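You operate a simulated robot arm through the tools that you are given. There is no shell and no other tool. Be economical: measure what you need, move in short steps, check, and stop when the job is done.

You run a simulated robot arm. Do the job below in one go: nothing can be reset, and whatever is moved stays where it is left.

TASK
Dip each short peg in glue, stand it on the ring of its colour and weight them till set. Set down upright: short peg.
Where things are to end (x, y in the base frame): iron weight within 0.02 m of [0.22, -0.39].
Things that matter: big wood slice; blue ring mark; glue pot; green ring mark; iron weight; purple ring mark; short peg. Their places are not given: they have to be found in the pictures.

Only the result counts: the job must be done as asked and must still hold three seconds after the hand-in. Knocking over, shifting, dropping, spilling or breaking anything else fails it.

THE ROBOT
A 7-joint arm with a two-finger parallel gripper, fixed in place. Base frame: the origin is at the foot of the arm, x ahead of it, y to its left, z up; the work surface is at about z = 0.8. Readings come in m, rad, newtons and seconds.
With the tool pointing down near the work surface it reaches from about 0.22 to 0.74 m from the base axis. Its first joint turns from -2.897 to 2.897 rad. Payload 1.57 kg.
Tool frame: the origin (TCP) lies between the finger pads and is the grasp point; the fingertips stand 0.03 m ahead of it; z points along the fingers, y is the line along which they close. Largest opening 0.11 m; finger width 0.024, thickness 0.012; the body of the gripper, 0.048 by 0.112 m, starts 0.078 m behind the TCP.
Orientation is that of the tool frame in the base frame, as a unit quaternion [x, y, z, w]. With the fingers straight down and closing along the base's y, the tool's x points along the base's -x, its y along +y and its z along -z.

THE INTERFACE
- The arm moves only by the tool apply_moves. Its argument "plan" is a list of rows, each a list of 3 entries, a list of its own where there are three numbers: the shift along the tool's x, y, z in m, then the turn, a rotation vector about the tool's x, y, z in rad, then the closure, from 0 (fully open) to 1 (shut). In form: [[[tx, ty, tz], [wx, wy, wz], fingers], ...]. A call has 1 to 20 rows; each row shifts and turns the commanded pose from where the row before left it, along the tool's axes as they then stand. Rows are played at 5 a second. More than 0.05 m and 0.15 rad between two rows, or a gripper value outside its range, and nothing of the call is played. A pose out of reach is approached as far as the arm can. The call stops where the force on the tool passes 40 N (or 10 N more than at its start, if that is more) or the arm is blocked; 0.2 s more then pass. The fingers move at their own pace (about 0.045 m/s each) and stop on an object; they squeeze with about 34 N. The grip force told is the motor's: it shows also when the fingers shut on nothing. Time passes only in rows, and 0.2 s behind the last, so rows that do not move let the fingers close. The reply holds the time, the measured pose of the TCP, the force on the tool along the base axes, the opening and the grip force, in the units named above and with some noise, with the torque about the TCP (base axes, N m) and any sound that the robot's microphone picked up.
- Cameras (640 x 400 px; columns grow to the right, rows downward): "scene" is fixed at [0.2246, -0.6565, 1.5424]; the picture's right is [0.96, 0.26, 0.00], its down [0.25, -0.93, -0.25] and it looks along [-0.07, 0.25, -0.97] (base axes); focal length 365 px, centre (320, 200). "wrist" rides on the gripper at [0.07, 0.016, -0.141] in the tool frame; the picture's right is [-0.23, 0.97, 0.00], its down [-0.86, -0.20, -0.48] and it looks along [-0.47, -0.11, 0.88] (tool axes); focal length 222 px, centre (320, 200).
- get_image(camera): a new picture of that camera. No time passes.
- raise_lower(by): slides the trunk up (or, below 0, down) by that many m; the arm rides with it, the base frame stays. It gives what a move gives, with no picture.
- locate(camera, pixels): for up to 12 pixels [column, row] of the newest picture of that camera ("zoom" is the newest enlarged one), the place [x, y, z] in the base frame of the surface seen there, good to about 0.003 m, but the place of the scene camera against the robot may be out by one fixed shift of up to 0.018 m in any direction. No time passes.
- inspect(camera, box): a new picture of the part [left, top, right, bottom] of that camera's present view, enlarged. No time passes.
- close_job(): hands the job in; it is judged then, once.

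Keep the steps short. Do not move on a guess: measure, check each grasp and each placing, and mend mistakes. In all there are 80 turns and 54 pictures (those below and enlarged ones count). Leave the gripper open and the arm clear of the work at the hand-in unless told otherwise, and finish with a single line.

The tools are called after ">>>" as a command line: name --argument value ..., lists and objects as JSON in quotes. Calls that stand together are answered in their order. apply_moves: Moves the arm, as the interface text tells. Its arguments: {"type":"object","properties":{"plan":{"type":"array","items":{"type":"array"}}},"required":["plan"]} The other tools are called the same way: raise_lower (by) slides the trunk up or down; get_image (camera) takes a picture; locate (camera, pixels) gives the place of the surface under pixels of a picture; inspect (camera, box) takes an enlarged picture of a part of a camera's view; close_job () hands the job in.

At the start:

```text
clock: 0.0
tool_pos: [0.0769, -0.3989, 1.064]
orientation: [0.001, 1.0, 0.0, 0.0]
force: [0.0, -0.6, -0.5]
torque: [0.01, 0.0, 0.03]
finger_gap: 0.1102
finger_force: 0.0
trunk travel left (down, up): [-0.525, 0.065]
```

scene: 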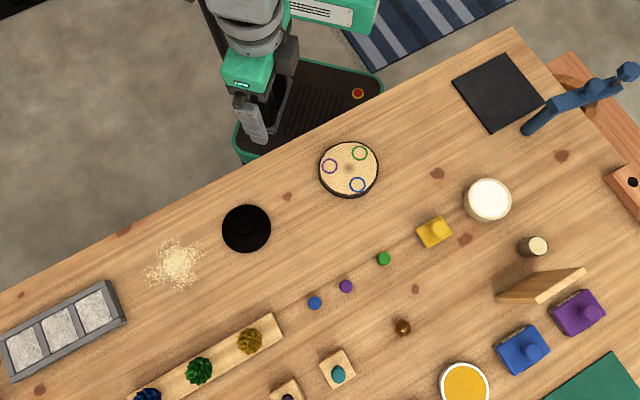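
wrist: 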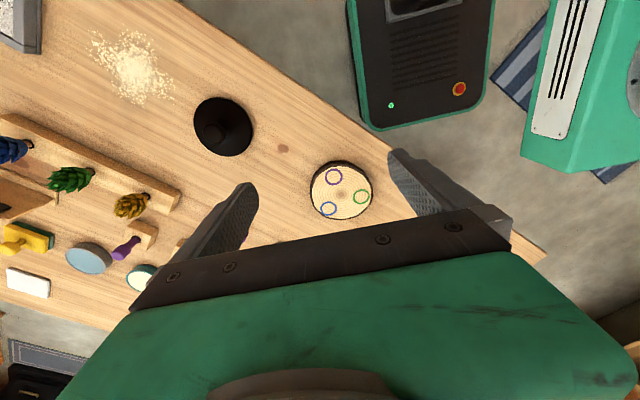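

I start with enlarged views of the wood slice, the pegs, the pots and the dark disc, to identify each thing.

>>> inspect --camera "scene" --box '[280, 120, 440, 220]'

>>> inspect --camera "scene" --box '[280, 230, 440, 330]'

>>> inspect --camera "scene" --box '[400, 150, 640, 400]'

>>> inspect --camera "scene" --box '[130, 180, 290, 280]'

>>> locate --camera "scene" --pixels '[[360, 153], [330, 166], [357, 185], [315, 302], [346, 286], [384, 258], [488, 197], [465, 383], [246, 228], [300, 250], [349, 169], [536, 246]]'

```text
4.00 times, centred on (360, 170) of scene
```

zoom: 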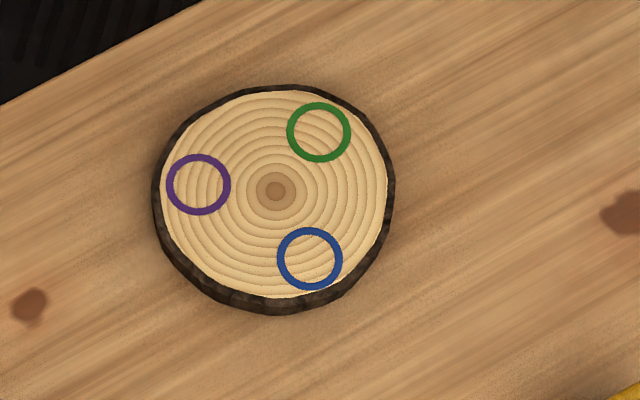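

```text
4.00 times, centred on (360, 280) of scene
```

zoom: 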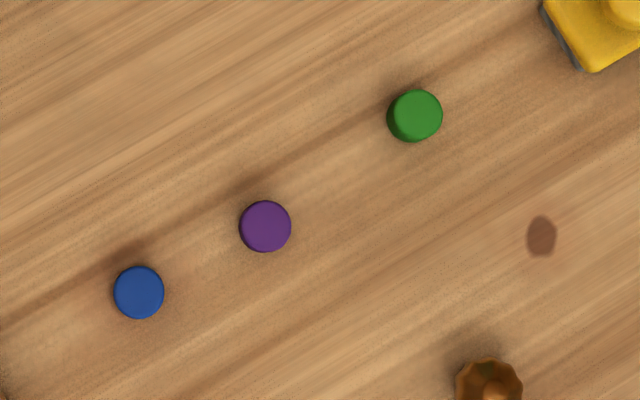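

```text
1.60 times, centred on (520, 275) of scene
```

zoom: 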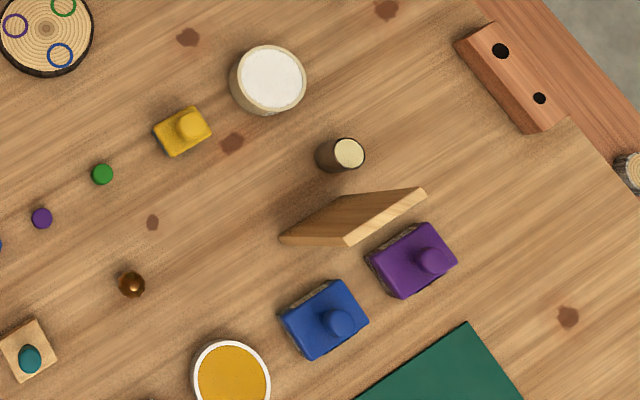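

```text
4.00 times, centred on (210, 230) of scene
```

zoom: 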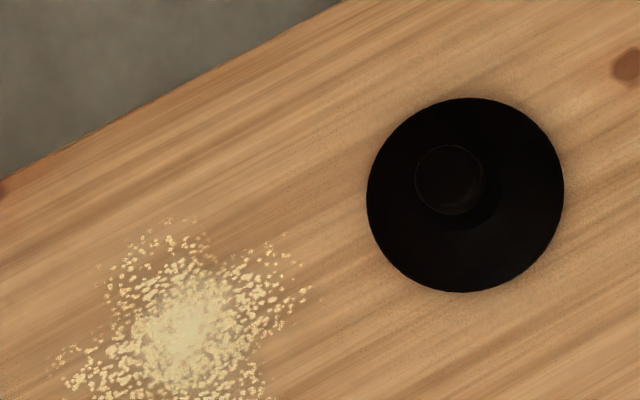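

```text
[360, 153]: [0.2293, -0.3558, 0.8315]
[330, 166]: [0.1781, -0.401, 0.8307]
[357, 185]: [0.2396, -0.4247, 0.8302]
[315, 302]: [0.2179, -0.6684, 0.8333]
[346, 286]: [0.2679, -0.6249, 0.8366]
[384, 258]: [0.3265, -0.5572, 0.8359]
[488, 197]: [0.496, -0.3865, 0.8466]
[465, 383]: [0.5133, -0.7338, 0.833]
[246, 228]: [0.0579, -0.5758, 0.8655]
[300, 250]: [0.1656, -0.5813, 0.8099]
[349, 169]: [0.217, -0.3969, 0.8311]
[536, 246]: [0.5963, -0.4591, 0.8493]
```

The white pot is at about (0.50,-0.39), the black weight with its knob at (0.06,-0.58), the pegs near (0.22..0.33,-0.67..-0.56), and the slice at (0.217,-0.397). Next I compare the wrist camera's readings with the scene camera's to find the scene shift. I also zoom in on the two pots.

>>> locate --camera "wrist" --pixels '[[334, 176], [361, 197], [329, 209], [341, 192], [283, 149], [223, 128], [208, 132]]'

>>> inspect --camera "scene" --box '[440, 160, 568, 240]'

>>> inspect --camera "scene" --box '[400, 320, 528, 400]'

```text
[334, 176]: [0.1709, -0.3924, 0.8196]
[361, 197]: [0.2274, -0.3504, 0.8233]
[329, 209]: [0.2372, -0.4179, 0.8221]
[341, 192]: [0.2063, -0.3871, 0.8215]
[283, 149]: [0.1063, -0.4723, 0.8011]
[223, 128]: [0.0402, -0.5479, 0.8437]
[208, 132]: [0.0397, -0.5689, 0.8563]
```

```text
5.00 times, centred on (504, 200) of scene
```

zoom: 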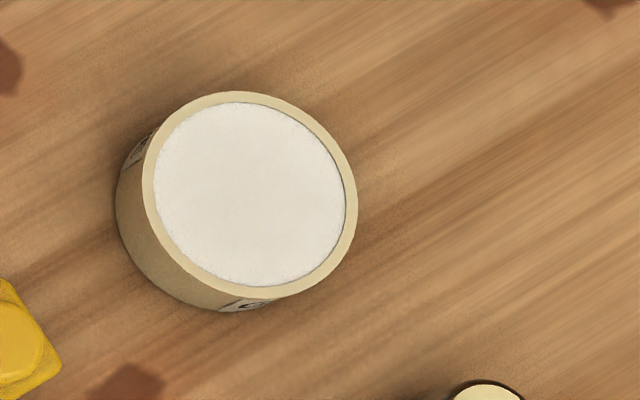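

```text
5.00 times, centred on (464, 360) of scene
```

zoom: 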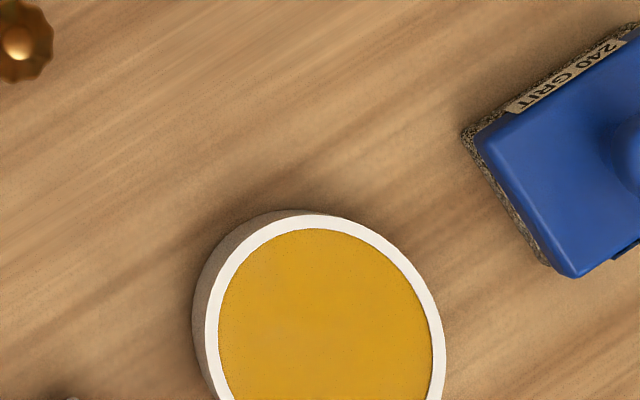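

The wrist camera puts the scene shift at about (-0.005,+0.006,-0.009). Next I move along +x towards the white pot, staying high, to read its label and measure it.

>>> apply_moves --plan '[[[-0.045, 0, 0.015], [0, 0, 0], 0], [[-0.045, 0, 0.015], [0, 0, 0], 0], [[-0.045, -0.005, 0.015], [0, 0, 0], 0], [[-0.045, -0.005, 0.015], [0, 0, 0], 0], [[-0.045, -0.005, 0.005], [0, 0, 0], 0], [[-0.045, -0.005, 0], [0, 0, 0], 0]]'

>>> get_image --camera "wrist"

```text
clock: 1.4
tool_pos: [0.3475, -0.4169, 1.002]
orientation: [0.0, 1.0, 0.0, -0.001]
force: [0.1, -0.4, -0.5]
torque: [-0.05, 0.01, 0.02]
finger_gap: 0.1097
finger_force: 0.0
trunk travel left (down, up): [-0.525, 0.065]
```

```text
45 pictures are left
```

wrist: 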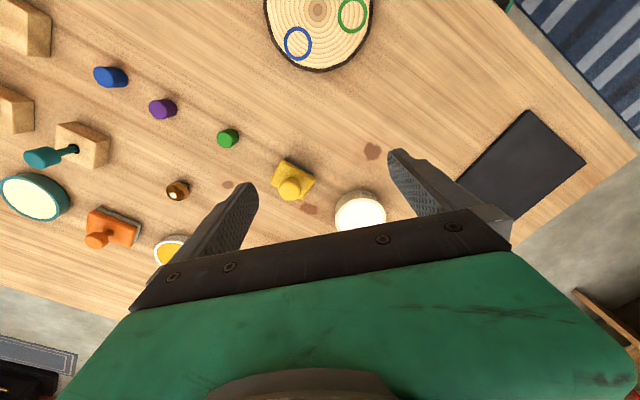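

A third pot with a teal rim shows up at (35,195). I zoom in on the candidates.

>>> inspect --camera "wrist" --box '[310, 170, 406, 230]'

>>> inspect --camera "wrist" --box '[0, 120, 220, 280]'

>>> inspect --camera "wrist" --box '[80, 50, 260, 160]'

>>> locate --camera "wrist" --pixels '[[35, 195], [170, 252], [360, 215], [110, 76], [162, 109], [228, 138], [352, 14], [298, 43], [360, 192], [335, 212]]'

```text
6.67 times, centred on (358, 200) of wrist
```

zoom: 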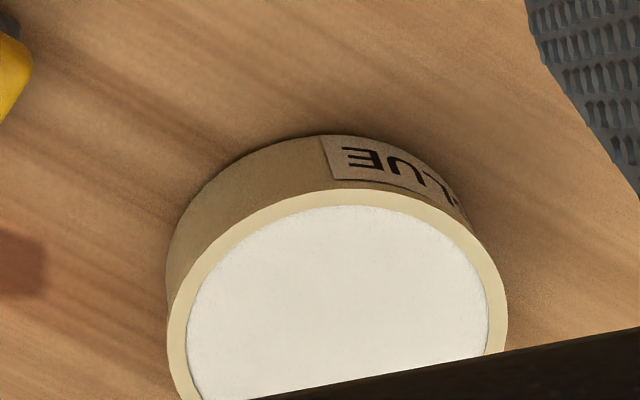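

```text
2.50 times, centred on (110, 200) of wrist
```

zoom: 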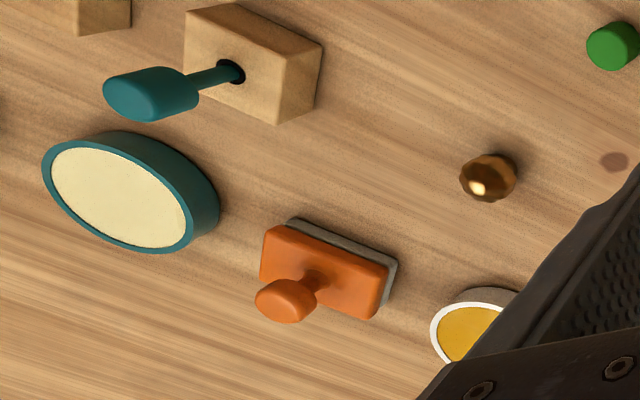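

```text
3.56 times, centred on (170, 105) of wrist
```

zoom: 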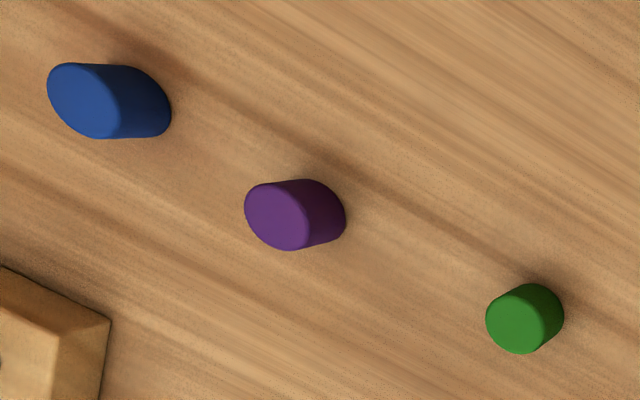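

```text
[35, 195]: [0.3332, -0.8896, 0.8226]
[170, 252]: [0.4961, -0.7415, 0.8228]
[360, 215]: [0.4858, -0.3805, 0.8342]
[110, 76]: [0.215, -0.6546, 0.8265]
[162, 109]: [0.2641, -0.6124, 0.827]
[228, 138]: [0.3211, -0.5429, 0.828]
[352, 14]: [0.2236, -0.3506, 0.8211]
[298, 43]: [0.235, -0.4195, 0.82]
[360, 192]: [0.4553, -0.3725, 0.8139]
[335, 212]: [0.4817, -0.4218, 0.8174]
```

The label reads "GLUE", so the white pot at about (0.49,-0.38), with its surface at z≈0.835, is the glue pot. Next I go nearer the pegs to measure them.

>>> apply_moves --plan '[[[0.0315, -0.0366, 0.008], [0, 0, 0], 0], [[0.0315, -0.0366, 0.008], [0, 0, 0], 0], [[0.0315, -0.0366, 0.008], [0, 0, 0], 0], [[0.0315, -0.0366, 0.008], [0, 0, 0], 0], [[0.0315, -0.0366, 0.008], [0, 0, 0], 0], [[0, 0, 0.012], [0, 0, 0], 0]]'

>>> get_image --camera "wrist"

```text
clock: 2.8
tool_pos: [0.1909, -0.6012, 0.9456]
orientation: [0.0, 1.0, 0.0, 0.001]
force: [-0.2, 0.0, 0.4]
torque: [0.0, -0.01, 0.0]
finger_gap: 0.1097
finger_force: 0.0
trunk travel left (down, up): [-0.525, 0.065]
```

```text
41 pictures are left
```

wrist: 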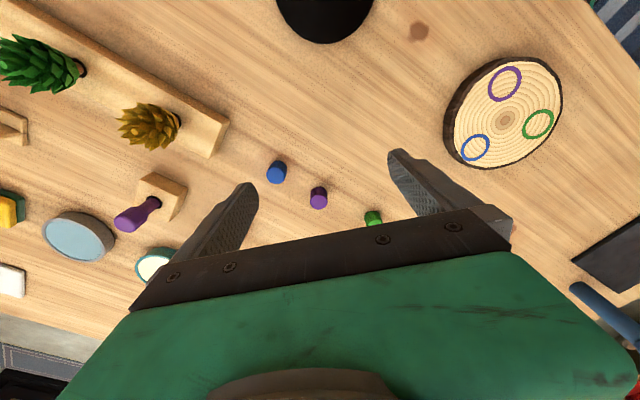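

All three pegs are in view, near (277,172), (318,197) and (373,217). I zoom in and locate their tops.

>>> inspect --camera "wrist" --box '[256, 150, 400, 240]'

```text
4.44 times, centred on (328, 195) of wrist
```

zoom: 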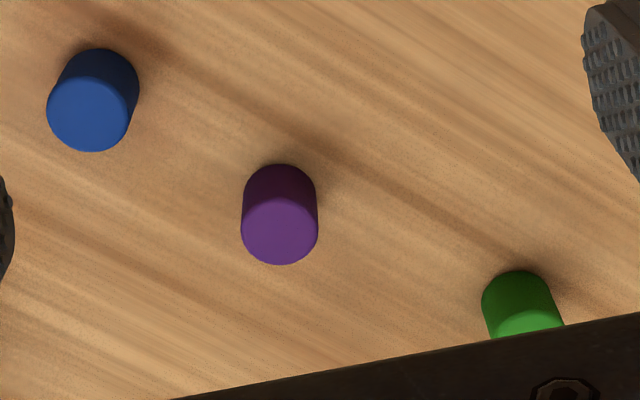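

>>> locate --camera "zoom" --pixels '[[88, 114], [280, 228], [48, 116], [130, 112], [243, 230], [316, 230], [280, 198], [280, 263], [88, 80], [88, 149], [200, 80], [280, 168]]'

>>> locate --camera "wrist" --pixels '[[505, 83], [538, 125], [475, 147], [505, 120]]'

```text
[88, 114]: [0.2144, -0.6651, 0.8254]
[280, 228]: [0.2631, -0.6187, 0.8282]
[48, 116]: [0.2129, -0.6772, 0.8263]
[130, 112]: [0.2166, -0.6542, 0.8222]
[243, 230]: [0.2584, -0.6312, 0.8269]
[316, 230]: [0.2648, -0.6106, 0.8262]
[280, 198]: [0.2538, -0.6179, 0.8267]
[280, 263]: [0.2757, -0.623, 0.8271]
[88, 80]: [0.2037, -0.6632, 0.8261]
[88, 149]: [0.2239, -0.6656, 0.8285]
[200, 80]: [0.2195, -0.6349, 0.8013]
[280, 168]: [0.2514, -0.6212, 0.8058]
```

```text
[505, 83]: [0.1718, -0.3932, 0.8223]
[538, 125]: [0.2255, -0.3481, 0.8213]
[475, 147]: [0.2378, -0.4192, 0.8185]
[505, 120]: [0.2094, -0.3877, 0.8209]
```

Blue is at (0.214,-0.665), purple at (0.264,-0.6195) and green at about (0.3225,-0.5515). The pegs are about 24 mm wide and 26 mm tall. I narrow the gap, move over blue and go down so the fingertips sit about 12 mm above the table.

>>> apply_moves --plan '[[[-0.0117, -0.032, 0], [0, 0, 0], 0.45], [[-0.0117, -0.032, 0], [0, 0, 0], 0.45], [[0, 0, 0.04], [0, 0, 0], 0.45], [[0, 0, 0.03], [0, 0, 0], 0.45], [[0, 0, 0.0], [0, 0, 0], 0.45]]'

>>> get_image --camera "wrist"

```text
clock: 4.0
tool_pos: [0.2132, -0.6699, 0.8805]
orientation: [0.0, 1.0, 0.0, 0.0]
force: [-0.7, 0.3, 0.1]
torque: [0.01, -0.04, -0.01]
finger_gap: 0.0603
finger_force: 0.0
trunk travel left (down, up): [-0.525, 0.065]
```

```text
39 pictures are left
```

wrist: 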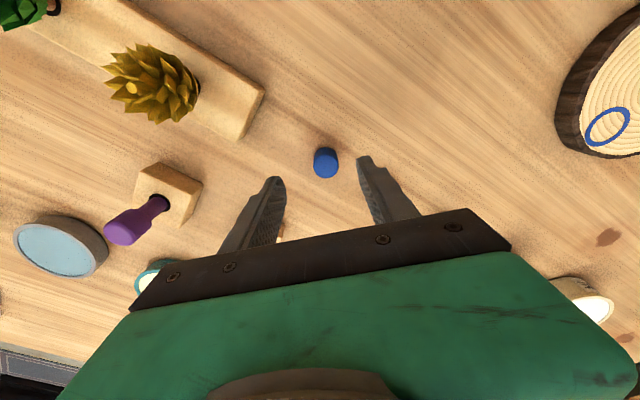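

The reported y is -0.670, a few mm from what I intended. I re-measure the peg from here and take another still reading.

>>> apply_moves --plan '[[[0, 0, 0.0], [0, 0, 0], 0.45]]'

>>> inspect --camera "wrist" --box '[288, 135, 368, 185]'

>>> locate --camera "zoom" --pixels '[[300, 235], [300, 215], [320, 240]]'

```text
clock: 4.4
tool_pos: [0.2123, -0.6699, 0.8801]
orientation: [-0.001, 1.0, 0.001, 0.0]
force: [-0.1, 0.4, -0.3]
torque: [0.02, -0.02, 0.0]
finger_gap: 0.0601
finger_force: 0.1
trunk travel left (down, up): [-0.525, 0.065]
```

```text
8.00 times, centred on (328, 160) of wrist
```

zoom: 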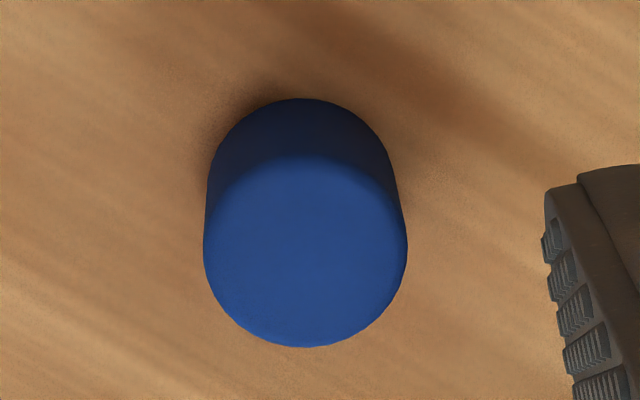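

```text
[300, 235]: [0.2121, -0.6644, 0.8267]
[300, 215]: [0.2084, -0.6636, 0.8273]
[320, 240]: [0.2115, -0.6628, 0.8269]
```

The peg centre reads (0.213,-0.664). I shift 5.5 mm in +y, go down to TCP z≈0.842 and close.

>>> apply_moves --plan '[[[-0.001, 0.0055, 0.0], [0, 0, 0], 0.45], [[0, 0, 0.02], [0, 0, 0], 0.45], [[0, 0, 0.018], [0, 0, 0], 0.45], [[0, 0, 0], [0, 0, 0], 0.45], [[0, 0, 0], [0, 0, 0], 0.85], [[0, 0, 0], [0, 0, 0], 0.85], [[0, 0, 0], [0, 0, 0], 0.85], [[0, 0, 0], [0, 0, 0], 0.85]]'

>>> get_image --camera "wrist"

```text
clock: 6.2
tool_pos: [0.2142, -0.662, 0.8397]
orientation: [0.0, 1.0, 0.0, 0.001]
force: [0.7, -0.1, -0.3]
torque: [0.01, -0.01, -0.01]
finger_gap: 0.0212
finger_force: 28.9
trunk travel left (down, up): [-0.525, 0.065]
```

```text
37 pictures are left
```

wrist: 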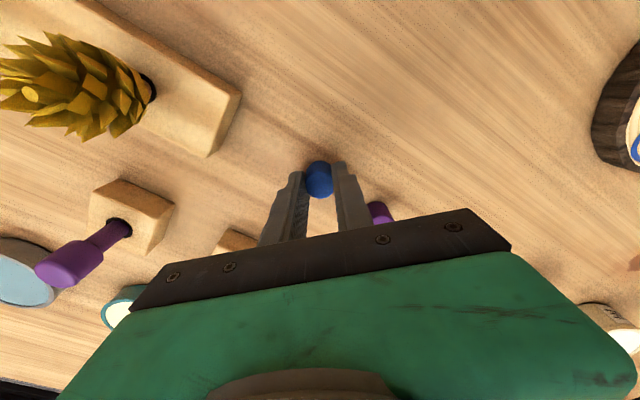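

The fingers stopped at 21 mm with 29 N of grip. I zoom in to check that the peg sits centred in the fingers.

>>> inspect --camera "wrist" --box '[256, 150, 384, 230]'

>>> apply_moves --plan '[[[0, 0, 0], [0, 0, 0], 1], [[0, 0, -0.03], [0, 0, 0], 1], [[0, 0, -0.04], [0, 0, 0], 1], [[0, 0, -0.03], [0, 0, 0], 1]]'

>>> inspect --camera "wrist" --box '[256, 150, 384, 230]'

```text
5.00 times, centred on (320, 190) of wrist
```

zoom: 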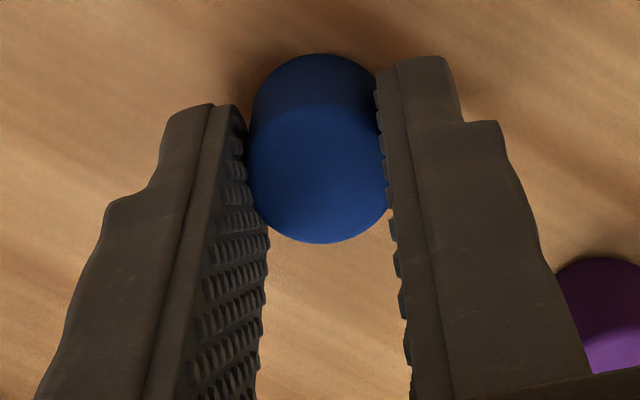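

```text
clock: 7.2
tool_pos: [0.2156, -0.6616, 0.9396]
orientation: [0.001, 1.0, 0.0, 0.0]
force: [0.7, 0.0, 0.4]
torque: [0.04, 0.0, -0.01]
finger_gap: 0.0203
finger_force: 33.7
trunk travel left (down, up): [-0.525, 0.065]
```

```text
5.00 times, centred on (320, 190) of wrist
```

zoom: 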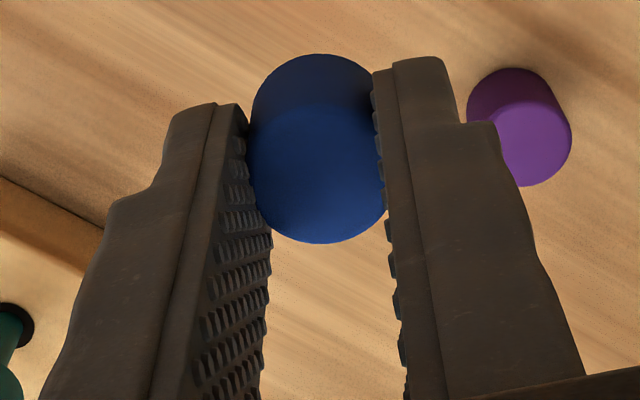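

The peg lifted upright, with its bottom about 39 mm below the TCP. Next I carry it to above the glue pot at (0.491,-0.381).

>>> apply_moves --plan '[[[-0.0306, 0.0312, -0.002], [0, 0, 0], 1], [[-0.0306, 0.0312, 0], [0, 0, 0], 1], [[-0.0306, 0.0312, 0], [0, 0, 0], 1], [[-0.0306, 0.0312, 0], [0, 0, 0], 1], [[-0.0306, 0.0312, 0], [0, 0, 0], 1], [[-0.0306, 0.0312, 0], [0, 0, 0], 1], [[-0.0306, 0.0312, 0], [0, 0, 0], 1], [[-0.0306, 0.0312, 0], [0, 0, 0], 1], [[-0.0306, 0.0312, 0], [0, 0, 0], 1], [[0, 0, 0], [0, 0, 0], 1]]'

>>> get_image --camera "wrist"

>>> get_image --camera "scene"

```text
clock: 9.4
tool_pos: [0.4915, -0.3818, 0.9402]
orientation: [0.0, 1.0, 0.0, -0.001]
force: [0.1, -0.9, 0.8]
torque: [0.01, 0.0, -0.01]
finger_gap: 0.0205
finger_force: 33.7
trunk travel left (down, up): [-0.525, 0.065]
```

```text
34 pictures are left
```

wrist: 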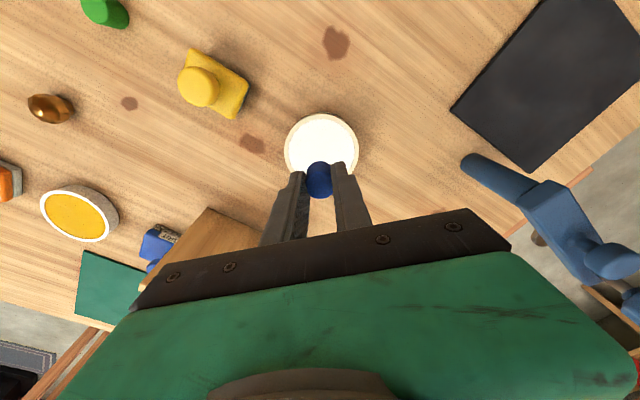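

```text
33 pictures are left
```

scene: 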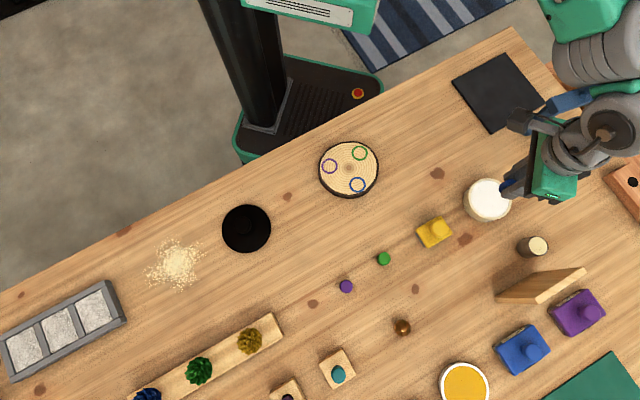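

I'm above the pot. The blue stand at wrist (480..620,170..260) is near the arm, so I check its height and refine the pot's centre.

>>> locate --camera "wrist" --pixels '[[480, 168], [545, 205], [615, 260], [321, 116], [287, 150], [356, 150], [322, 150], [290, 165], [353, 165], [210, 215]]'

>>> locate --camera "scene" --pixels '[[488, 180], [465, 200], [486, 220], [485, 200], [532, 200], [545, 140], [530, 130], [565, 100], [590, 85], [583, 272]]'

```text
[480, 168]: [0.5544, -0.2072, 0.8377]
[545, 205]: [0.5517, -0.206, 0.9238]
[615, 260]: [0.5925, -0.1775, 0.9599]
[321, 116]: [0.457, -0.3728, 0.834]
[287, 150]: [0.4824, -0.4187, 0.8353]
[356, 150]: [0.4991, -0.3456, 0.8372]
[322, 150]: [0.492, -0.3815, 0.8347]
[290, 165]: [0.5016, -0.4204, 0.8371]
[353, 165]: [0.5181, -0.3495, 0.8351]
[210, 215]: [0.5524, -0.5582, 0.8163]
```

```text
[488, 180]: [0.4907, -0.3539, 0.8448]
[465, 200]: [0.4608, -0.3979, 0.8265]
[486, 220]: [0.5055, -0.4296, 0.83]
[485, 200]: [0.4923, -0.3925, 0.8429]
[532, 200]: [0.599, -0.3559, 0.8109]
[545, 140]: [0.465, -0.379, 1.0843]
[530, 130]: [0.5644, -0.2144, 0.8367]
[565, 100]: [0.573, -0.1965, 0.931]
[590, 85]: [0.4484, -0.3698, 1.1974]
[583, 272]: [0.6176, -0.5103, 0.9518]
```

The pot's centre is about (0.494,-0.382) and the glue surface z≈0.835. I lower the peg's bottom about 6 mm into the glue (TCP 0.868), hold, then lift.

>>> apply_moves --plan '[[[-0.002, 0, 0.03], [0, 0, 0], 1], [[0, 0, 0.03], [0, 0, 0], 1], [[0, 0, 0.012], [0, 0, 0], 1], [[0, 0, 0], [0, 0, 0], 1], [[0, 0, 0], [0, 0, 0], 1]]'

>>> inspect --camera "wrist" --box '[256, 120, 384, 200]'

```text
clock: 10.6
tool_pos: [0.4938, -0.3799, 0.8739]
orientation: [0.0, 1.0, -0.001, 0.003]
force: [0.9, -0.8, 18.9]
torque: [-0.06, -0.04, -0.01]
finger_gap: 0.0204
finger_force: 33.6
trunk travel left (down, up): [-0.525, 0.065]
```

```text
5.00 times, centred on (320, 160) of wrist
```

zoom: 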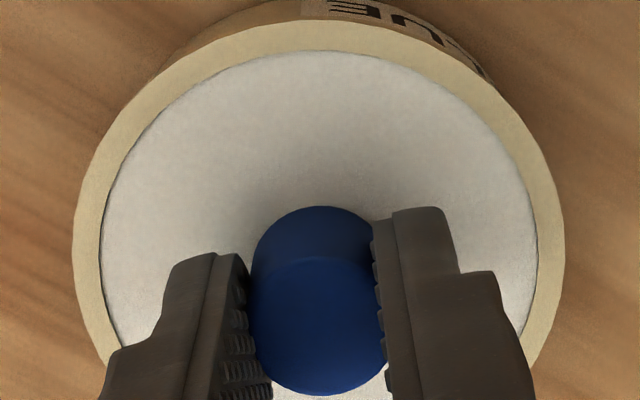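

The glue surface is firm: there is 19 N of upward force, with the peg's bottom on it at z≈0.835. Contact is made, so I lift and check the peg.

>>> apply_moves --plan '[[[0, 0, -0.01], [0, 0, 0], 1], [[0, 0, -0.03], [0, 0, 0], 1], [[0, 0, -0.04], [0, 0, 0], 1], [[0, 0, 0], [0, 0, 0], 1]]'

>>> inspect --camera "wrist" --box '[256, 120, 384, 200]'

>>> inspect --camera "scene" --box '[456, 150, 552, 210]'

```text
clock: 11.6
tool_pos: [0.4896, -0.3792, 0.9491]
orientation: [0.0, 1.0, 0.001, 0.0]
force: [0.2, 0.2, 0.4]
torque: [0.01, -0.02, -0.01]
finger_gap: 0.0202
finger_force: 34.0
trunk travel left (down, up): [-0.525, 0.065]
```

```text
5.00 times, centred on (320, 160) of wrist
```

zoom: 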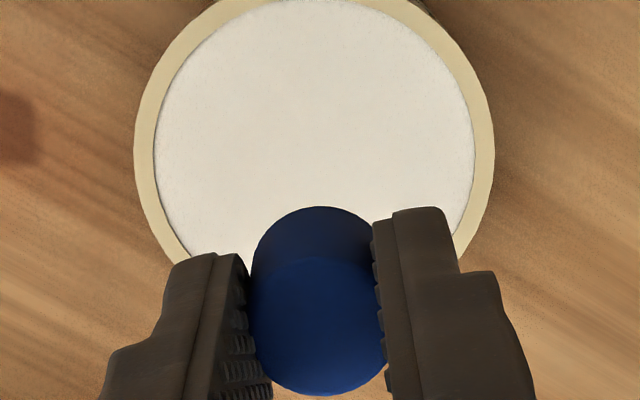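

```text
6.67 times, centred on (504, 180) of scene
```

zoom: 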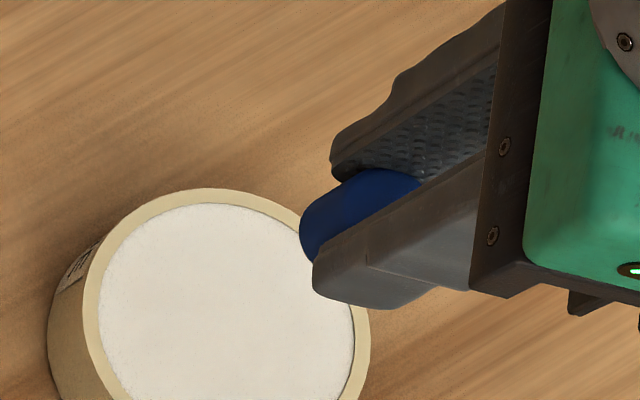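

The peg is still square in the fingers. I carry it to above the blue ring at (0.236,-0.419).

>>> apply_moves --plan '[[[0.0424, -0.0065, 0.004], [0, 0, 0], 1], [[0.0424, -0.0065, 0.004], [0, 0, 0], 1], [[0.0424, -0.0065, 0.004], [0, 0, 0], 1], [[0.0424, -0.0065, 0.004], [0, 0, 0], 1], [[0.0424, -0.0065, 0.004], [0, 0, 0], 1], [[0.0424, -0.0065, 0.004], [0, 0, 0], 1], [[0, 0, 0.035], [0, 0, 0], 1], [[0, 0, 0], [0, 0, 0], 1]]'

>>> inspect --camera "wrist" --box '[240, 100, 400, 200]'

>>> locate --camera "zoom" --pixels '[[320, 310], [320, 345], [300, 330], [340, 330]]'

```text
clock: 13.4
tool_pos: [0.2373, -0.4198, 0.8912]
orientation: [0.0, 1.0, 0.0, 0.0]
force: [1.1, -0.5, 0.0]
torque: [0.01, 0.02, 0.05]
finger_gap: 0.0202
finger_force: 33.7
trunk travel left (down, up): [-0.525, 0.065]
```

```text
4.00 times, centred on (320, 150) of wrist
```

zoom: 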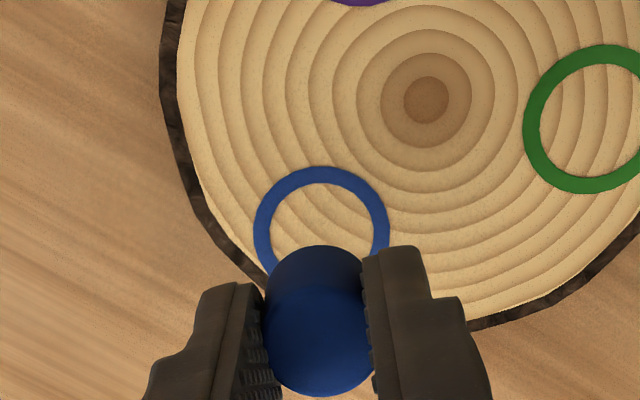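

```text
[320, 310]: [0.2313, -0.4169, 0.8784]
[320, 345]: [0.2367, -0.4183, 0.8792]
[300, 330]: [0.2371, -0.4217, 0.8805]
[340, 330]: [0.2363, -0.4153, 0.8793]
```

I locate the blue ring's centre from here, at zoom (321,232), with the other rings' edges as a check.

>>> locate --camera "zoom" --pixels '[[321, 232], [321, 174], [262, 228], [380, 236], [320, 330], [600, 120], [426, 100]]'

```text
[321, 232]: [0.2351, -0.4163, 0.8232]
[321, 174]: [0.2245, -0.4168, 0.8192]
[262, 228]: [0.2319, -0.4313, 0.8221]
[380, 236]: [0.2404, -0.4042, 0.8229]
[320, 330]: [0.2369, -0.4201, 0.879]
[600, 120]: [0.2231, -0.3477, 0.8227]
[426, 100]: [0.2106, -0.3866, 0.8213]
```

The peg top is at (0.237,-0.419) and the ring at (0.236,-0.418), so they are aligned. I lower in small steps to contact.

>>> apply_moves --plan '[[[0.001, 0.001, 0.015], [0, 0, 0], 1], [[0, 0, 0.01], [0, 0, 0], 1], [[0, 0, 0.003], [0, 0, 0], 1], [[0, 0, 0.002], [0, 0, 0], 1], [[0, 0, 0.0], [0, 0, 0], 1]]'

```text
clock: 14.6
tool_pos: [0.2375, -0.417, 0.8604]
orientation: [0.0, 1.0, 0.001, 0.0]
force: [-0.6, -0.3, -0.3]
torque: [0.02, 0.01, -0.03]
finger_gap: 0.0204
finger_force: 34.3
trunk travel left (down, up): [-0.525, 0.065]
```

There's no contact yet, so I go down in 1 mm steps.

>>> apply_moves --plan '[[[0, 0, 0.001], [0, 0, 0], 1], [[0, 0, 0], [0, 0, 0], 1]]'

>>> apply_moves --plan '[[[0, 0, 0.001], [0, 0, 0], 1], [[0, 0, 0], [0, 0, 0], 1]]'

```text
clock: 15.2
tool_pos: [0.237, -0.4165, 0.8603]
orientation: [0.0, 1.0, -0.001, -0.001]
force: [1.1, -0.8, 0.2]
torque: [0.0, -0.03, 0.0]
finger_gap: 0.0203
finger_force: 33.8
trunk travel left (down, up): [-0.525, 0.065]
```

```text
clock: 15.8
tool_pos: [0.2375, -0.4168, 0.859]
orientation: [0.0, 1.0, 0.0, -0.001]
force: [-0.3, -0.5, 0.4]
torque: [0.01, -0.01, 0.05]
finger_gap: 0.0203
finger_force: 33.8
trunk travel left (down, up): [-0.525, 0.065]
```

>>> apply_moves --plan '[[[0, 0, 0.0015], [0, 0, 0], 1], [[0, 0, 0], [0, 0, 0], 1]]'

>>> apply_moves --plan '[[[0, 0, 0.001], [0, 0, 0], 1], [[0, 0, 0], [0, 0, 0], 1]]'

```text
clock: 16.4
tool_pos: [0.237, -0.4169, 0.8585]
orientation: [0.001, 1.0, -0.002, 0.0]
force: [0.0, -0.2, 5.2]
torque: [-0.03, 0.04, 0.01]
finger_gap: 0.0203
finger_force: 33.6
trunk travel left (down, up): [-0.525, 0.065]
```

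```text
clock: 17.0
tool_pos: [0.237, -0.4167, 0.8584]
orientation: [0.001, 1.0, -0.001, 0.001]
force: [0.6, 1.5, 15.4]
torque: [0.06, -0.05, -0.02]
finger_gap: 0.0204
finger_force: 34.1
trunk travel left (down, up): [-0.525, 0.065]
```

Contact is firm at TCP 0.8585. I ease off 1 mm, open only to 50 mm, rise, and check.

>>> apply_moves --plan '[[[0, 0, -0.001], [0, 0, 0], 1], [[0, 0, 0], [0, 0, 0], 0.72], [[0, 0, 0], [0, 0, 0], 0.6], [[0, 0, 0], [0, 0, 0], 0.55], [[0, 0, 0], [0, 0, 0], 0.55], [[0, 0, -0.02], [0, 0, 0], 0.55], [[0, 0, -0.04], [0, 0, 0], 0.55]]'

>>> inspect --camera "wrist" --box '[240, 80, 400, 180]'

```text
clock: 18.6
tool_pos: [0.235, -0.4177, 0.9136]
orientation: [0.0, 1.0, 0.001, 0.0]
force: [-0.2, -0.9, -0.2]
torque: [-0.03, 0.03, -0.02]
finger_gap: 0.0496
finger_force: 0.1
trunk travel left (down, up): [-0.525, 0.065]
```

```text
4.00 times, centred on (320, 130) of wrist
```

zoom: 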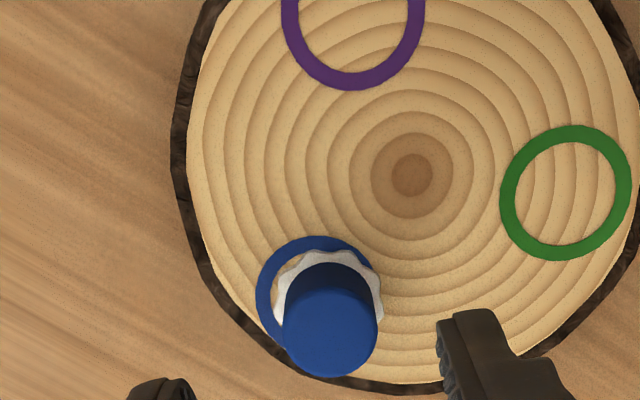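

The glue shows as a white skirt under the peg. The peg looks slightly off the ring's centre, so I measure it.

>>> locate --camera "zoom" --pixels '[[330, 330], [262, 295], [318, 242], [285, 330], [376, 320], [365, 262], [280, 350], [328, 372], [325, 290]]'

>>> inspect --camera "scene" --box '[304, 130, 400, 190]'

```text
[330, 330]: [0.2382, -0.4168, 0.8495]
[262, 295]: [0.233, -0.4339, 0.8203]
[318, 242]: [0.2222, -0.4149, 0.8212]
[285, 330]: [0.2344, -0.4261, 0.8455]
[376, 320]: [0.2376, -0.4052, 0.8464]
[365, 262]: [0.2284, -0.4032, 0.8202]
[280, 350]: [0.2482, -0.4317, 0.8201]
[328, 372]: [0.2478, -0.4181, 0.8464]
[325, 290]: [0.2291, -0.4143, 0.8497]
```

```text
6.67 times, centred on (352, 160) of scene
```

zoom: 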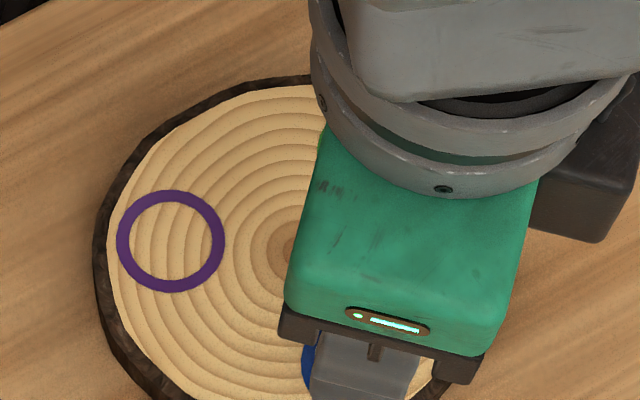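

The blue peg stands about 2 mm off the ring's centre, which is well inside the ring. Next I move to above the purple peg at (0.264,-0.6195).

>>> apply_moves --plan '[[[-0.0058, -0.0404, 0], [0, 0, 0], 0.5], [[-0.0058, -0.0404, 0], [0, 0, 0], 0.45], [[-0.0058, -0.0404, 0], [0, 0, 0], 0.45], [[-0.0058, -0.0404, 0], [0, 0, 0], 0.45], [[-0.0058, -0.0404, 0], [0, 0, 0], 0.45], [[0, 0, 0.034], [0, 0, 0], 0.45], [[0, 0, 0], [0, 0, 0], 0.45], [[0, 0, 0], [0, 0, 0], 0.45]]'

>>> inspect --camera "wrist" --box '[256, 120, 384, 200]'

```text
clock: 20.4
tool_pos: [0.2627, -0.6191, 0.8852]
orientation: [0.0, 1.0, -0.001, 0.0]
force: [-0.1, 0.1, 0.1]
torque: [-0.02, 0.02, 0.0]
finger_gap: 0.0605
finger_force: 0.1
trunk travel left (down, up): [-0.525, 0.065]
```

```text
5.00 times, centred on (320, 160) of wrist
```

zoom: 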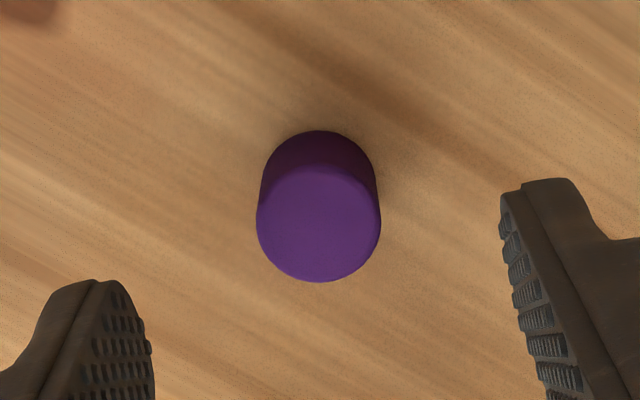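

The peg's top is at zoom (319,223), which is centred between the fingers. I check its x.

>>> locate --camera "zoom" --pixels '[[319, 223], [260, 225], [378, 221], [319, 278], [319, 172]]'

```text
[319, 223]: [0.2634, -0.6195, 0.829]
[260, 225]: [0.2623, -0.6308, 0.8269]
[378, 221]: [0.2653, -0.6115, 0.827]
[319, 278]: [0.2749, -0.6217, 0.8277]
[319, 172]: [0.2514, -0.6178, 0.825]
```

It's aligned to within 1 mm. I go down 44 mm and grip.

>>> apply_moves --plan '[[[0, 0, 0.025], [0, 0, 0], 0.45], [[0, 0, 0.019], [0, 0, 0], 0.45], [[0, 0, 0], [0, 0, 0], 0.45], [[0, 0, 0], [0, 0, 0], 1], [[0, 0, 0], [0, 0, 0], 1], [[0, 0, 0], [0, 0, 0], 1], [[0, 0, 0], [0, 0, 0], 1]]'

>>> inspect --camera "wrist" --box '[256, 150, 384, 230]'

```text
clock: 22.0
tool_pos: [0.2652, -0.6207, 0.8392]
orientation: [0.0, 1.0, 0.0, 0.0]
force: [0.2, 0.5, 0.6]
torque: [-0.02, 0.0, 0.0]
finger_gap: 0.0214
finger_force: 28.4
trunk travel left (down, up): [-0.525, 0.065]
```

```text
5.00 times, centred on (320, 190) of wrist
```

zoom: 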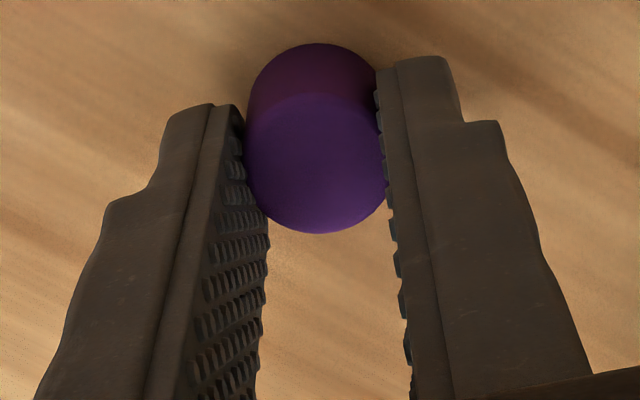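

Gripped at 21 mm. I lift, carry it to the pot at (0.494,-0.382), lower to contact, and pause.

>>> apply_moves --plan '[[[0, 0, -0.02], [0, 0, 0], 1], [[0, 0, -0.04], [0, 0, 0], 1], [[0, 0, -0.04], [0, 0, 0], 1], [[-0.0328, 0.034, 0], [0, 0, 0], 1], [[-0.0328, 0.034, 0], [0, 0, 0], 1], [[-0.0328, 0.034, 0], [0, 0, 0], 1], [[-0.0328, 0.034, 0], [0, 0, 0], 1], [[-0.0328, 0.034, 0], [0, 0, 0], 1], [[-0.0328, 0.034, 0], [0, 0, 0], 1], [[-0.0328, 0.034, 0], [0, 0, 0], 1], [[0, 0, 0], [0, 0, 0], 1]]'

>>> apply_moves --plan '[[[0, 0, 0.03], [0, 0, 0], 1], [[0, 0, 0.03], [0, 0, 0], 1], [[0, 0, 0.006], [0, 0, 0], 1], [[0, 0, 0], [0, 0, 0], 1]]'

```text
clock: 24.4
tool_pos: [0.4964, -0.3818, 0.9397]
orientation: [0.0, 1.0, 0.0, 0.0]
force: [-0.3, 0.4, 0.7]
torque: [-0.02, 0.01, 0.01]
finger_gap: 0.0203
finger_force: 34.1
trunk travel left (down, up): [-0.525, 0.065]
```

```text
clock: 25.4
tool_pos: [0.4946, -0.383, 0.8736]
orientation: [0.0, 1.0, 0.0, 0.0]
force: [-0.1, 0.1, -0.2]
torque: [-0.04, 0.0, 0.02]
finger_gap: 0.0205
finger_force: 34.0
trunk travel left (down, up): [-0.525, 0.065]
```

There's no force yet, so I go down in small steps until it touches.

>>> apply_moves --plan '[[[0, 0, 0.002], [0, 0, 0], 1], [[0, 0, 0], [0, 0, 0], 1]]'

>>> apply_moves --plan '[[[0, 0, 0.001], [0, 0, 0], 1], [[0, 0, 0], [0, 0, 0], 1]]'

```text
clock: 26.0
tool_pos: [0.4954, -0.3816, 0.873]
orientation: [-0.001, 1.0, 0.0, 0.001]
force: [0.1, -1.4, 8.8]
torque: [-0.05, 0.01, 0.03]
finger_gap: 0.0206
finger_force: 33.7
trunk travel left (down, up): [-0.525, 0.065]
```

```text
clock: 26.6
tool_pos: [0.4955, -0.3817, 0.8731]
orientation: [-0.001, 1.0, -0.001, 0.002]
force: [1.1, 0.0, 17.8]
torque: [0.01, 0.05, 0.03]
finger_gap: 0.0205
finger_force: 34.2
trunk travel left (down, up): [-0.525, 0.065]
```

Dipped, with 18 N of contact. I lift and carry the peg to above the purple ring at (0.172,-0.393).

>>> apply_moves --plan '[[[0, 0, -0.01], [0, 0, 0], 1], [[0, 0, -0.03], [0, 0, 0], 1], [[0, 0, -0.035], [0, 0, 0], 1], [[0.0461, -0.0016, 0], [0, 0, 0], 1], [[0.0461, -0.0016, 0], [0, 0, 0], 1], [[0.0461, -0.0016, 0], [0, 0, 0], 1], [[0.0461, -0.0016, 0], [0, 0, 0], 1], [[0.0461, -0.0016, 0], [0, 0, 0], 1], [[0.0461, -0.0016, 0], [0, 0, 0], 1], [[0.0461, -0.0016, 0], [0, 0, 0], 1], [[0, 0, 0.03], [0, 0, 0], 1], [[0, 0, 0.02], [0, 0, 0], 1], [[0, 0, 0], [0, 0, 0], 1]]'

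>>> inspect --camera "wrist" --box '[240, 100, 400, 200]'

```text
clock: 29.4
tool_pos: [0.1722, -0.3916, 0.8954]
orientation: [0.0, 1.0, 0.0, 0.0]
force: [0.5, 0.8, -0.4]
torque: [0.0, -0.05, 0.04]
finger_gap: 0.0205
finger_force: 33.8
trunk travel left (down, up): [-0.525, 0.065]
```

```text
4.00 times, centred on (320, 150) of wrist
```

zoom: 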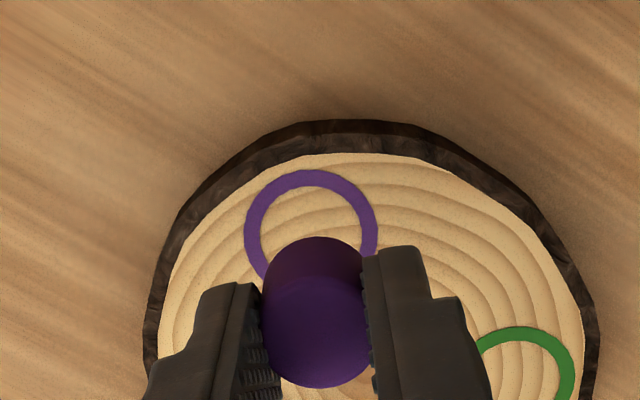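

I locate the ring's centre at about zoom (311,236) and the peg's top.

>>> locate --camera "zoom" --pixels '[[311, 236], [311, 179], [251, 235], [371, 235], [315, 335], [540, 390]]'

```text
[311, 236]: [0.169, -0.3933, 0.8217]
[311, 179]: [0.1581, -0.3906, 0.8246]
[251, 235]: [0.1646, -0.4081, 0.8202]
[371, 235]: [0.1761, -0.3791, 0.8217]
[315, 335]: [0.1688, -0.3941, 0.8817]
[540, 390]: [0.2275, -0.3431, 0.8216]
```

The ring is near (0.171,-0.3935) and the peg is about 1.5 mm off to the right and short in x. I correct by +1.5 mm x and -2 mm y, then lower in steps to contact.

>>> apply_moves --plan '[[[-0.0015, -0.002, 0.01], [0, 0, 0], 1], [[0, 0, 0.012], [0, 0, 0], 1], [[0, 0, 0.01], [0, 0, 0], 1], [[0, 0, 0.003], [0, 0, 0], 1], [[0, 0, 0.0], [0, 0, 0], 1]]'

>>> apply_moves --plan '[[[0, 0, 0.0015], [0, 0, 0], 1], [[0, 0, 0], [0, 0, 0], 1]]'

```text
clock: 30.6
tool_pos: [0.1733, -0.3964, 0.858]
orientation: [-0.001, 1.0, 0.001, 0.0]
force: [-0.5, -0.2, -0.1]
torque: [-0.02, -0.01, 0.0]
finger_gap: 0.0205
finger_force: 33.9
trunk travel left (down, up): [-0.525, 0.065]
```

```text
clock: 31.2
tool_pos: [0.1737, -0.3958, 0.8584]
orientation: [0.0, 1.0, -0.001, 0.0]
force: [-0.9, 0.6, 8.4]
torque: [0.12, 0.27, 0.01]
finger_gap: 0.0202
finger_force: 33.1
trunk travel left (down, up): [-0.525, 0.065]
```

Contact at 8 N, though with an odd torque. I hold and look before releasing.

>>> apply_moves --plan '[[[0, 0, 0.0005], [0, 0, 0], 1], [[0, 0, 0], [0, 0, 0], 1]]'

>>> get_image --camera "wrist"

```text
clock: 31.8
tool_pos: [0.1745, -0.3949, 0.8586]
orientation: [0.001, 1.0, -0.001, 0.0]
force: [-0.2, -1.8, 15.3]
torque: [-0.24, -0.2, -0.01]
finger_gap: 0.0204
finger_force: 34.3
trunk travel left (down, up): [-0.525, 0.065]
```

```text
23 pictures are left
```

wrist: 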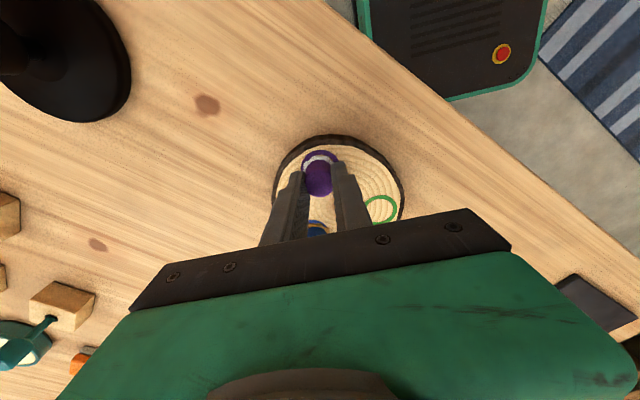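

Everything is normal and the torque was only contact jitter. I ease off, open, rise and check.

>>> apply_moves --plan '[[[0, 0, -0.001], [0, 0, 0], 1], [[0, 0, 0], [0, 0, 0], 0.72], [[0, 0, 0], [0, 0, 0], 0.6], [[0, 0, 0], [0, 0, 0], 0.55], [[0, 0, 0], [0, 0, 0], 0.55], [[0, 0, -0.02], [0, 0, 0], 0.55], [[0, 0, -0.04], [0, 0, 0], 0.55]]'

>>> inspect --camera "wrist" --box '[240, 90, 432, 210]'

```text
clock: 33.4
tool_pos: [0.172, -0.3948, 0.9177]
orientation: [0.0, 1.0, 0.0, 0.001]
force: [-0.2, -0.1, -0.3]
torque: [-0.03, -0.01, -0.02]
finger_gap: 0.0495
finger_force: 0.1
trunk travel left (down, up): [-0.525, 0.065]
```

```text
3.33 times, centred on (336, 150) of wrist
```

zoom: 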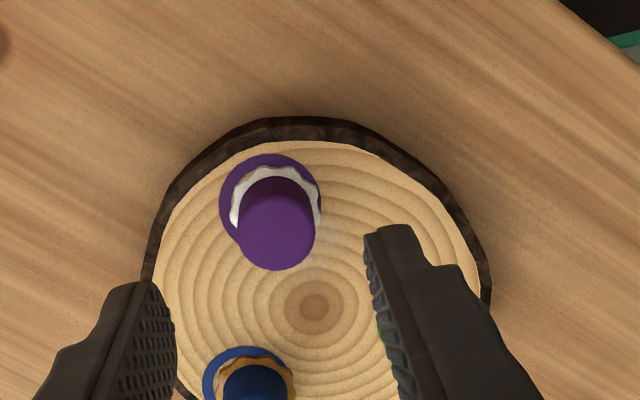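

The purple peg stands in its ring. The blue peg's glue has turned amber, so it is setting and I'll be brisk. I move to above the green peg at (0.3225,-0.5515).

>>> apply_moves --plan '[[[-0.03, -0.0314, 0], [0, 0, 0], 0.45], [[-0.03, -0.0314, 0], [0, 0, 0], 0.45], [[-0.03, -0.0314, 0], [0, 0, 0], 0.45], [[-0.03, -0.0314, 0], [0, 0, 0], 0.45], [[-0.03, -0.0314, 0], [0, 0, 0], 0.45], [[0, 0, 0.034], [0, 0, 0], 0.45], [[0, 0, 0], [0, 0, 0], 0.45]]'

>>> inspect --camera "wrist" --box '[256, 120, 384, 200]'

>>> locate --camera "zoom" --pixels '[[319, 223], [300, 223], [340, 223], [319, 240], [319, 205]]'

```text
clock: 35.0
tool_pos: [0.3271, -0.5553, 0.8846]
orientation: [0.0, 1.0, 0.0, 0.0]
force: [-0.5, 0.0, -0.1]
torque: [-0.03, 0.0, 0.0]
finger_gap: 0.0608
finger_force: 0.1
trunk travel left (down, up): [-0.525, 0.065]
```

```text
5.00 times, centred on (320, 160) of wrist
```

zoom: 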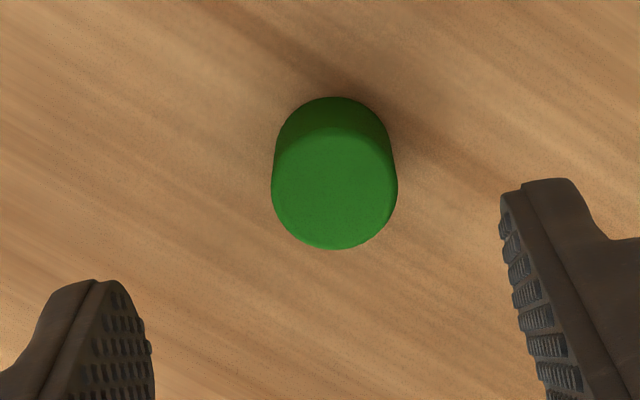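

```text
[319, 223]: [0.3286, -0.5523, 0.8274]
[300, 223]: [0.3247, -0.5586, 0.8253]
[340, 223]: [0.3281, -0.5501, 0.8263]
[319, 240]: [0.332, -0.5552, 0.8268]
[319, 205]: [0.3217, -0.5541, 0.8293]
```

The peg's top is at zoom (334,190) and should be at (319,223). I correct by -6.5 mm x and +4 mm y, then go down and grip.

>>> apply_moves --plan '[[[0.0065, 0.004, 0], [0, 0, 0], 0.45], [[0, 0, 0.025], [0, 0, 0], 0.45], [[0, 0, 0.019], [0, 0, 0], 0.45], [[0, 0, 0], [0, 0, 0], 0.45], [[0, 0, 0], [0, 0, 0], 1], [[0, 0, 0], [0, 0, 0], 1], [[0, 0, 0], [0, 0, 0], 1], [[0, 0, 0], [0, 0, 0], 1]]'

>>> inspect --camera "wrist" --box '[256, 150, 384, 230]'

```text
clock: 36.8
tool_pos: [0.3189, -0.5483, 0.8397]
orientation: [0.0, 1.0, -0.001, -0.001]
force: [-0.7, 0.8, 1.1]
torque: [-0.03, 0.02, 0.04]
finger_gap: 0.0175
finger_force: 25.8
trunk travel left (down, up): [-0.525, 0.065]
```

```text
5.00 times, centred on (320, 190) of wrist
```

zoom: 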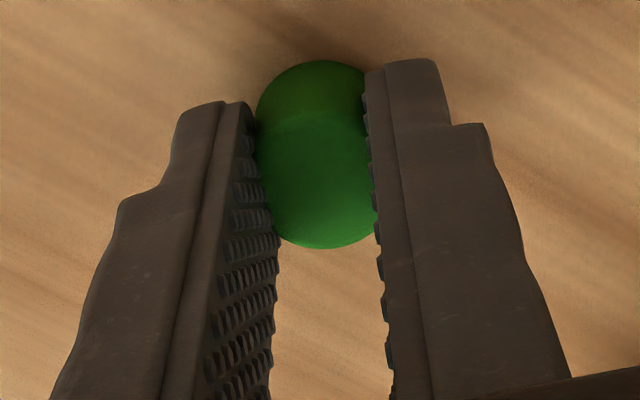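

The gap is 17.5 mm, narrower than with the others. I wait one step to see whether it is still closing.

>>> apply_moves --plan '[[[0, 0, 0], [0, 0, 0], 0.85], [[0, 0, 0], [0, 0, 0], 0.85]]'

>>> inspect --camera "wrist" --box '[256, 150, 384, 230]'

```text
clock: 37.4
tool_pos: [0.3182, -0.5479, 0.8402]
orientation: [-0.001, 1.0, 0.001, 0.0]
force: [-0.3, 0.2, 1.0]
torque: [-0.04, 0.01, -0.01]
finger_gap: 0.0179
finger_force: 25.6
trunk travel left (down, up): [-0.525, 0.065]
```

```text
5.00 times, centred on (320, 190) of wrist
```

zoom: 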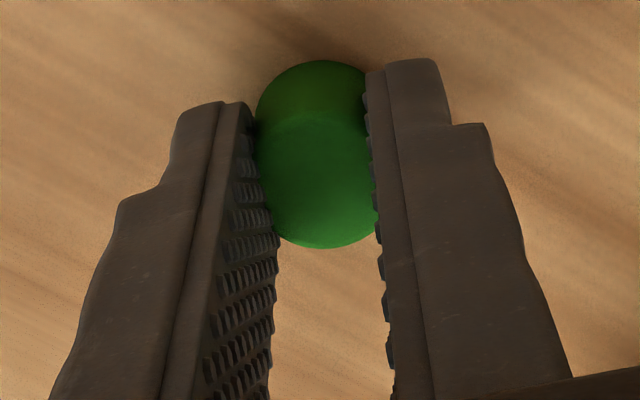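

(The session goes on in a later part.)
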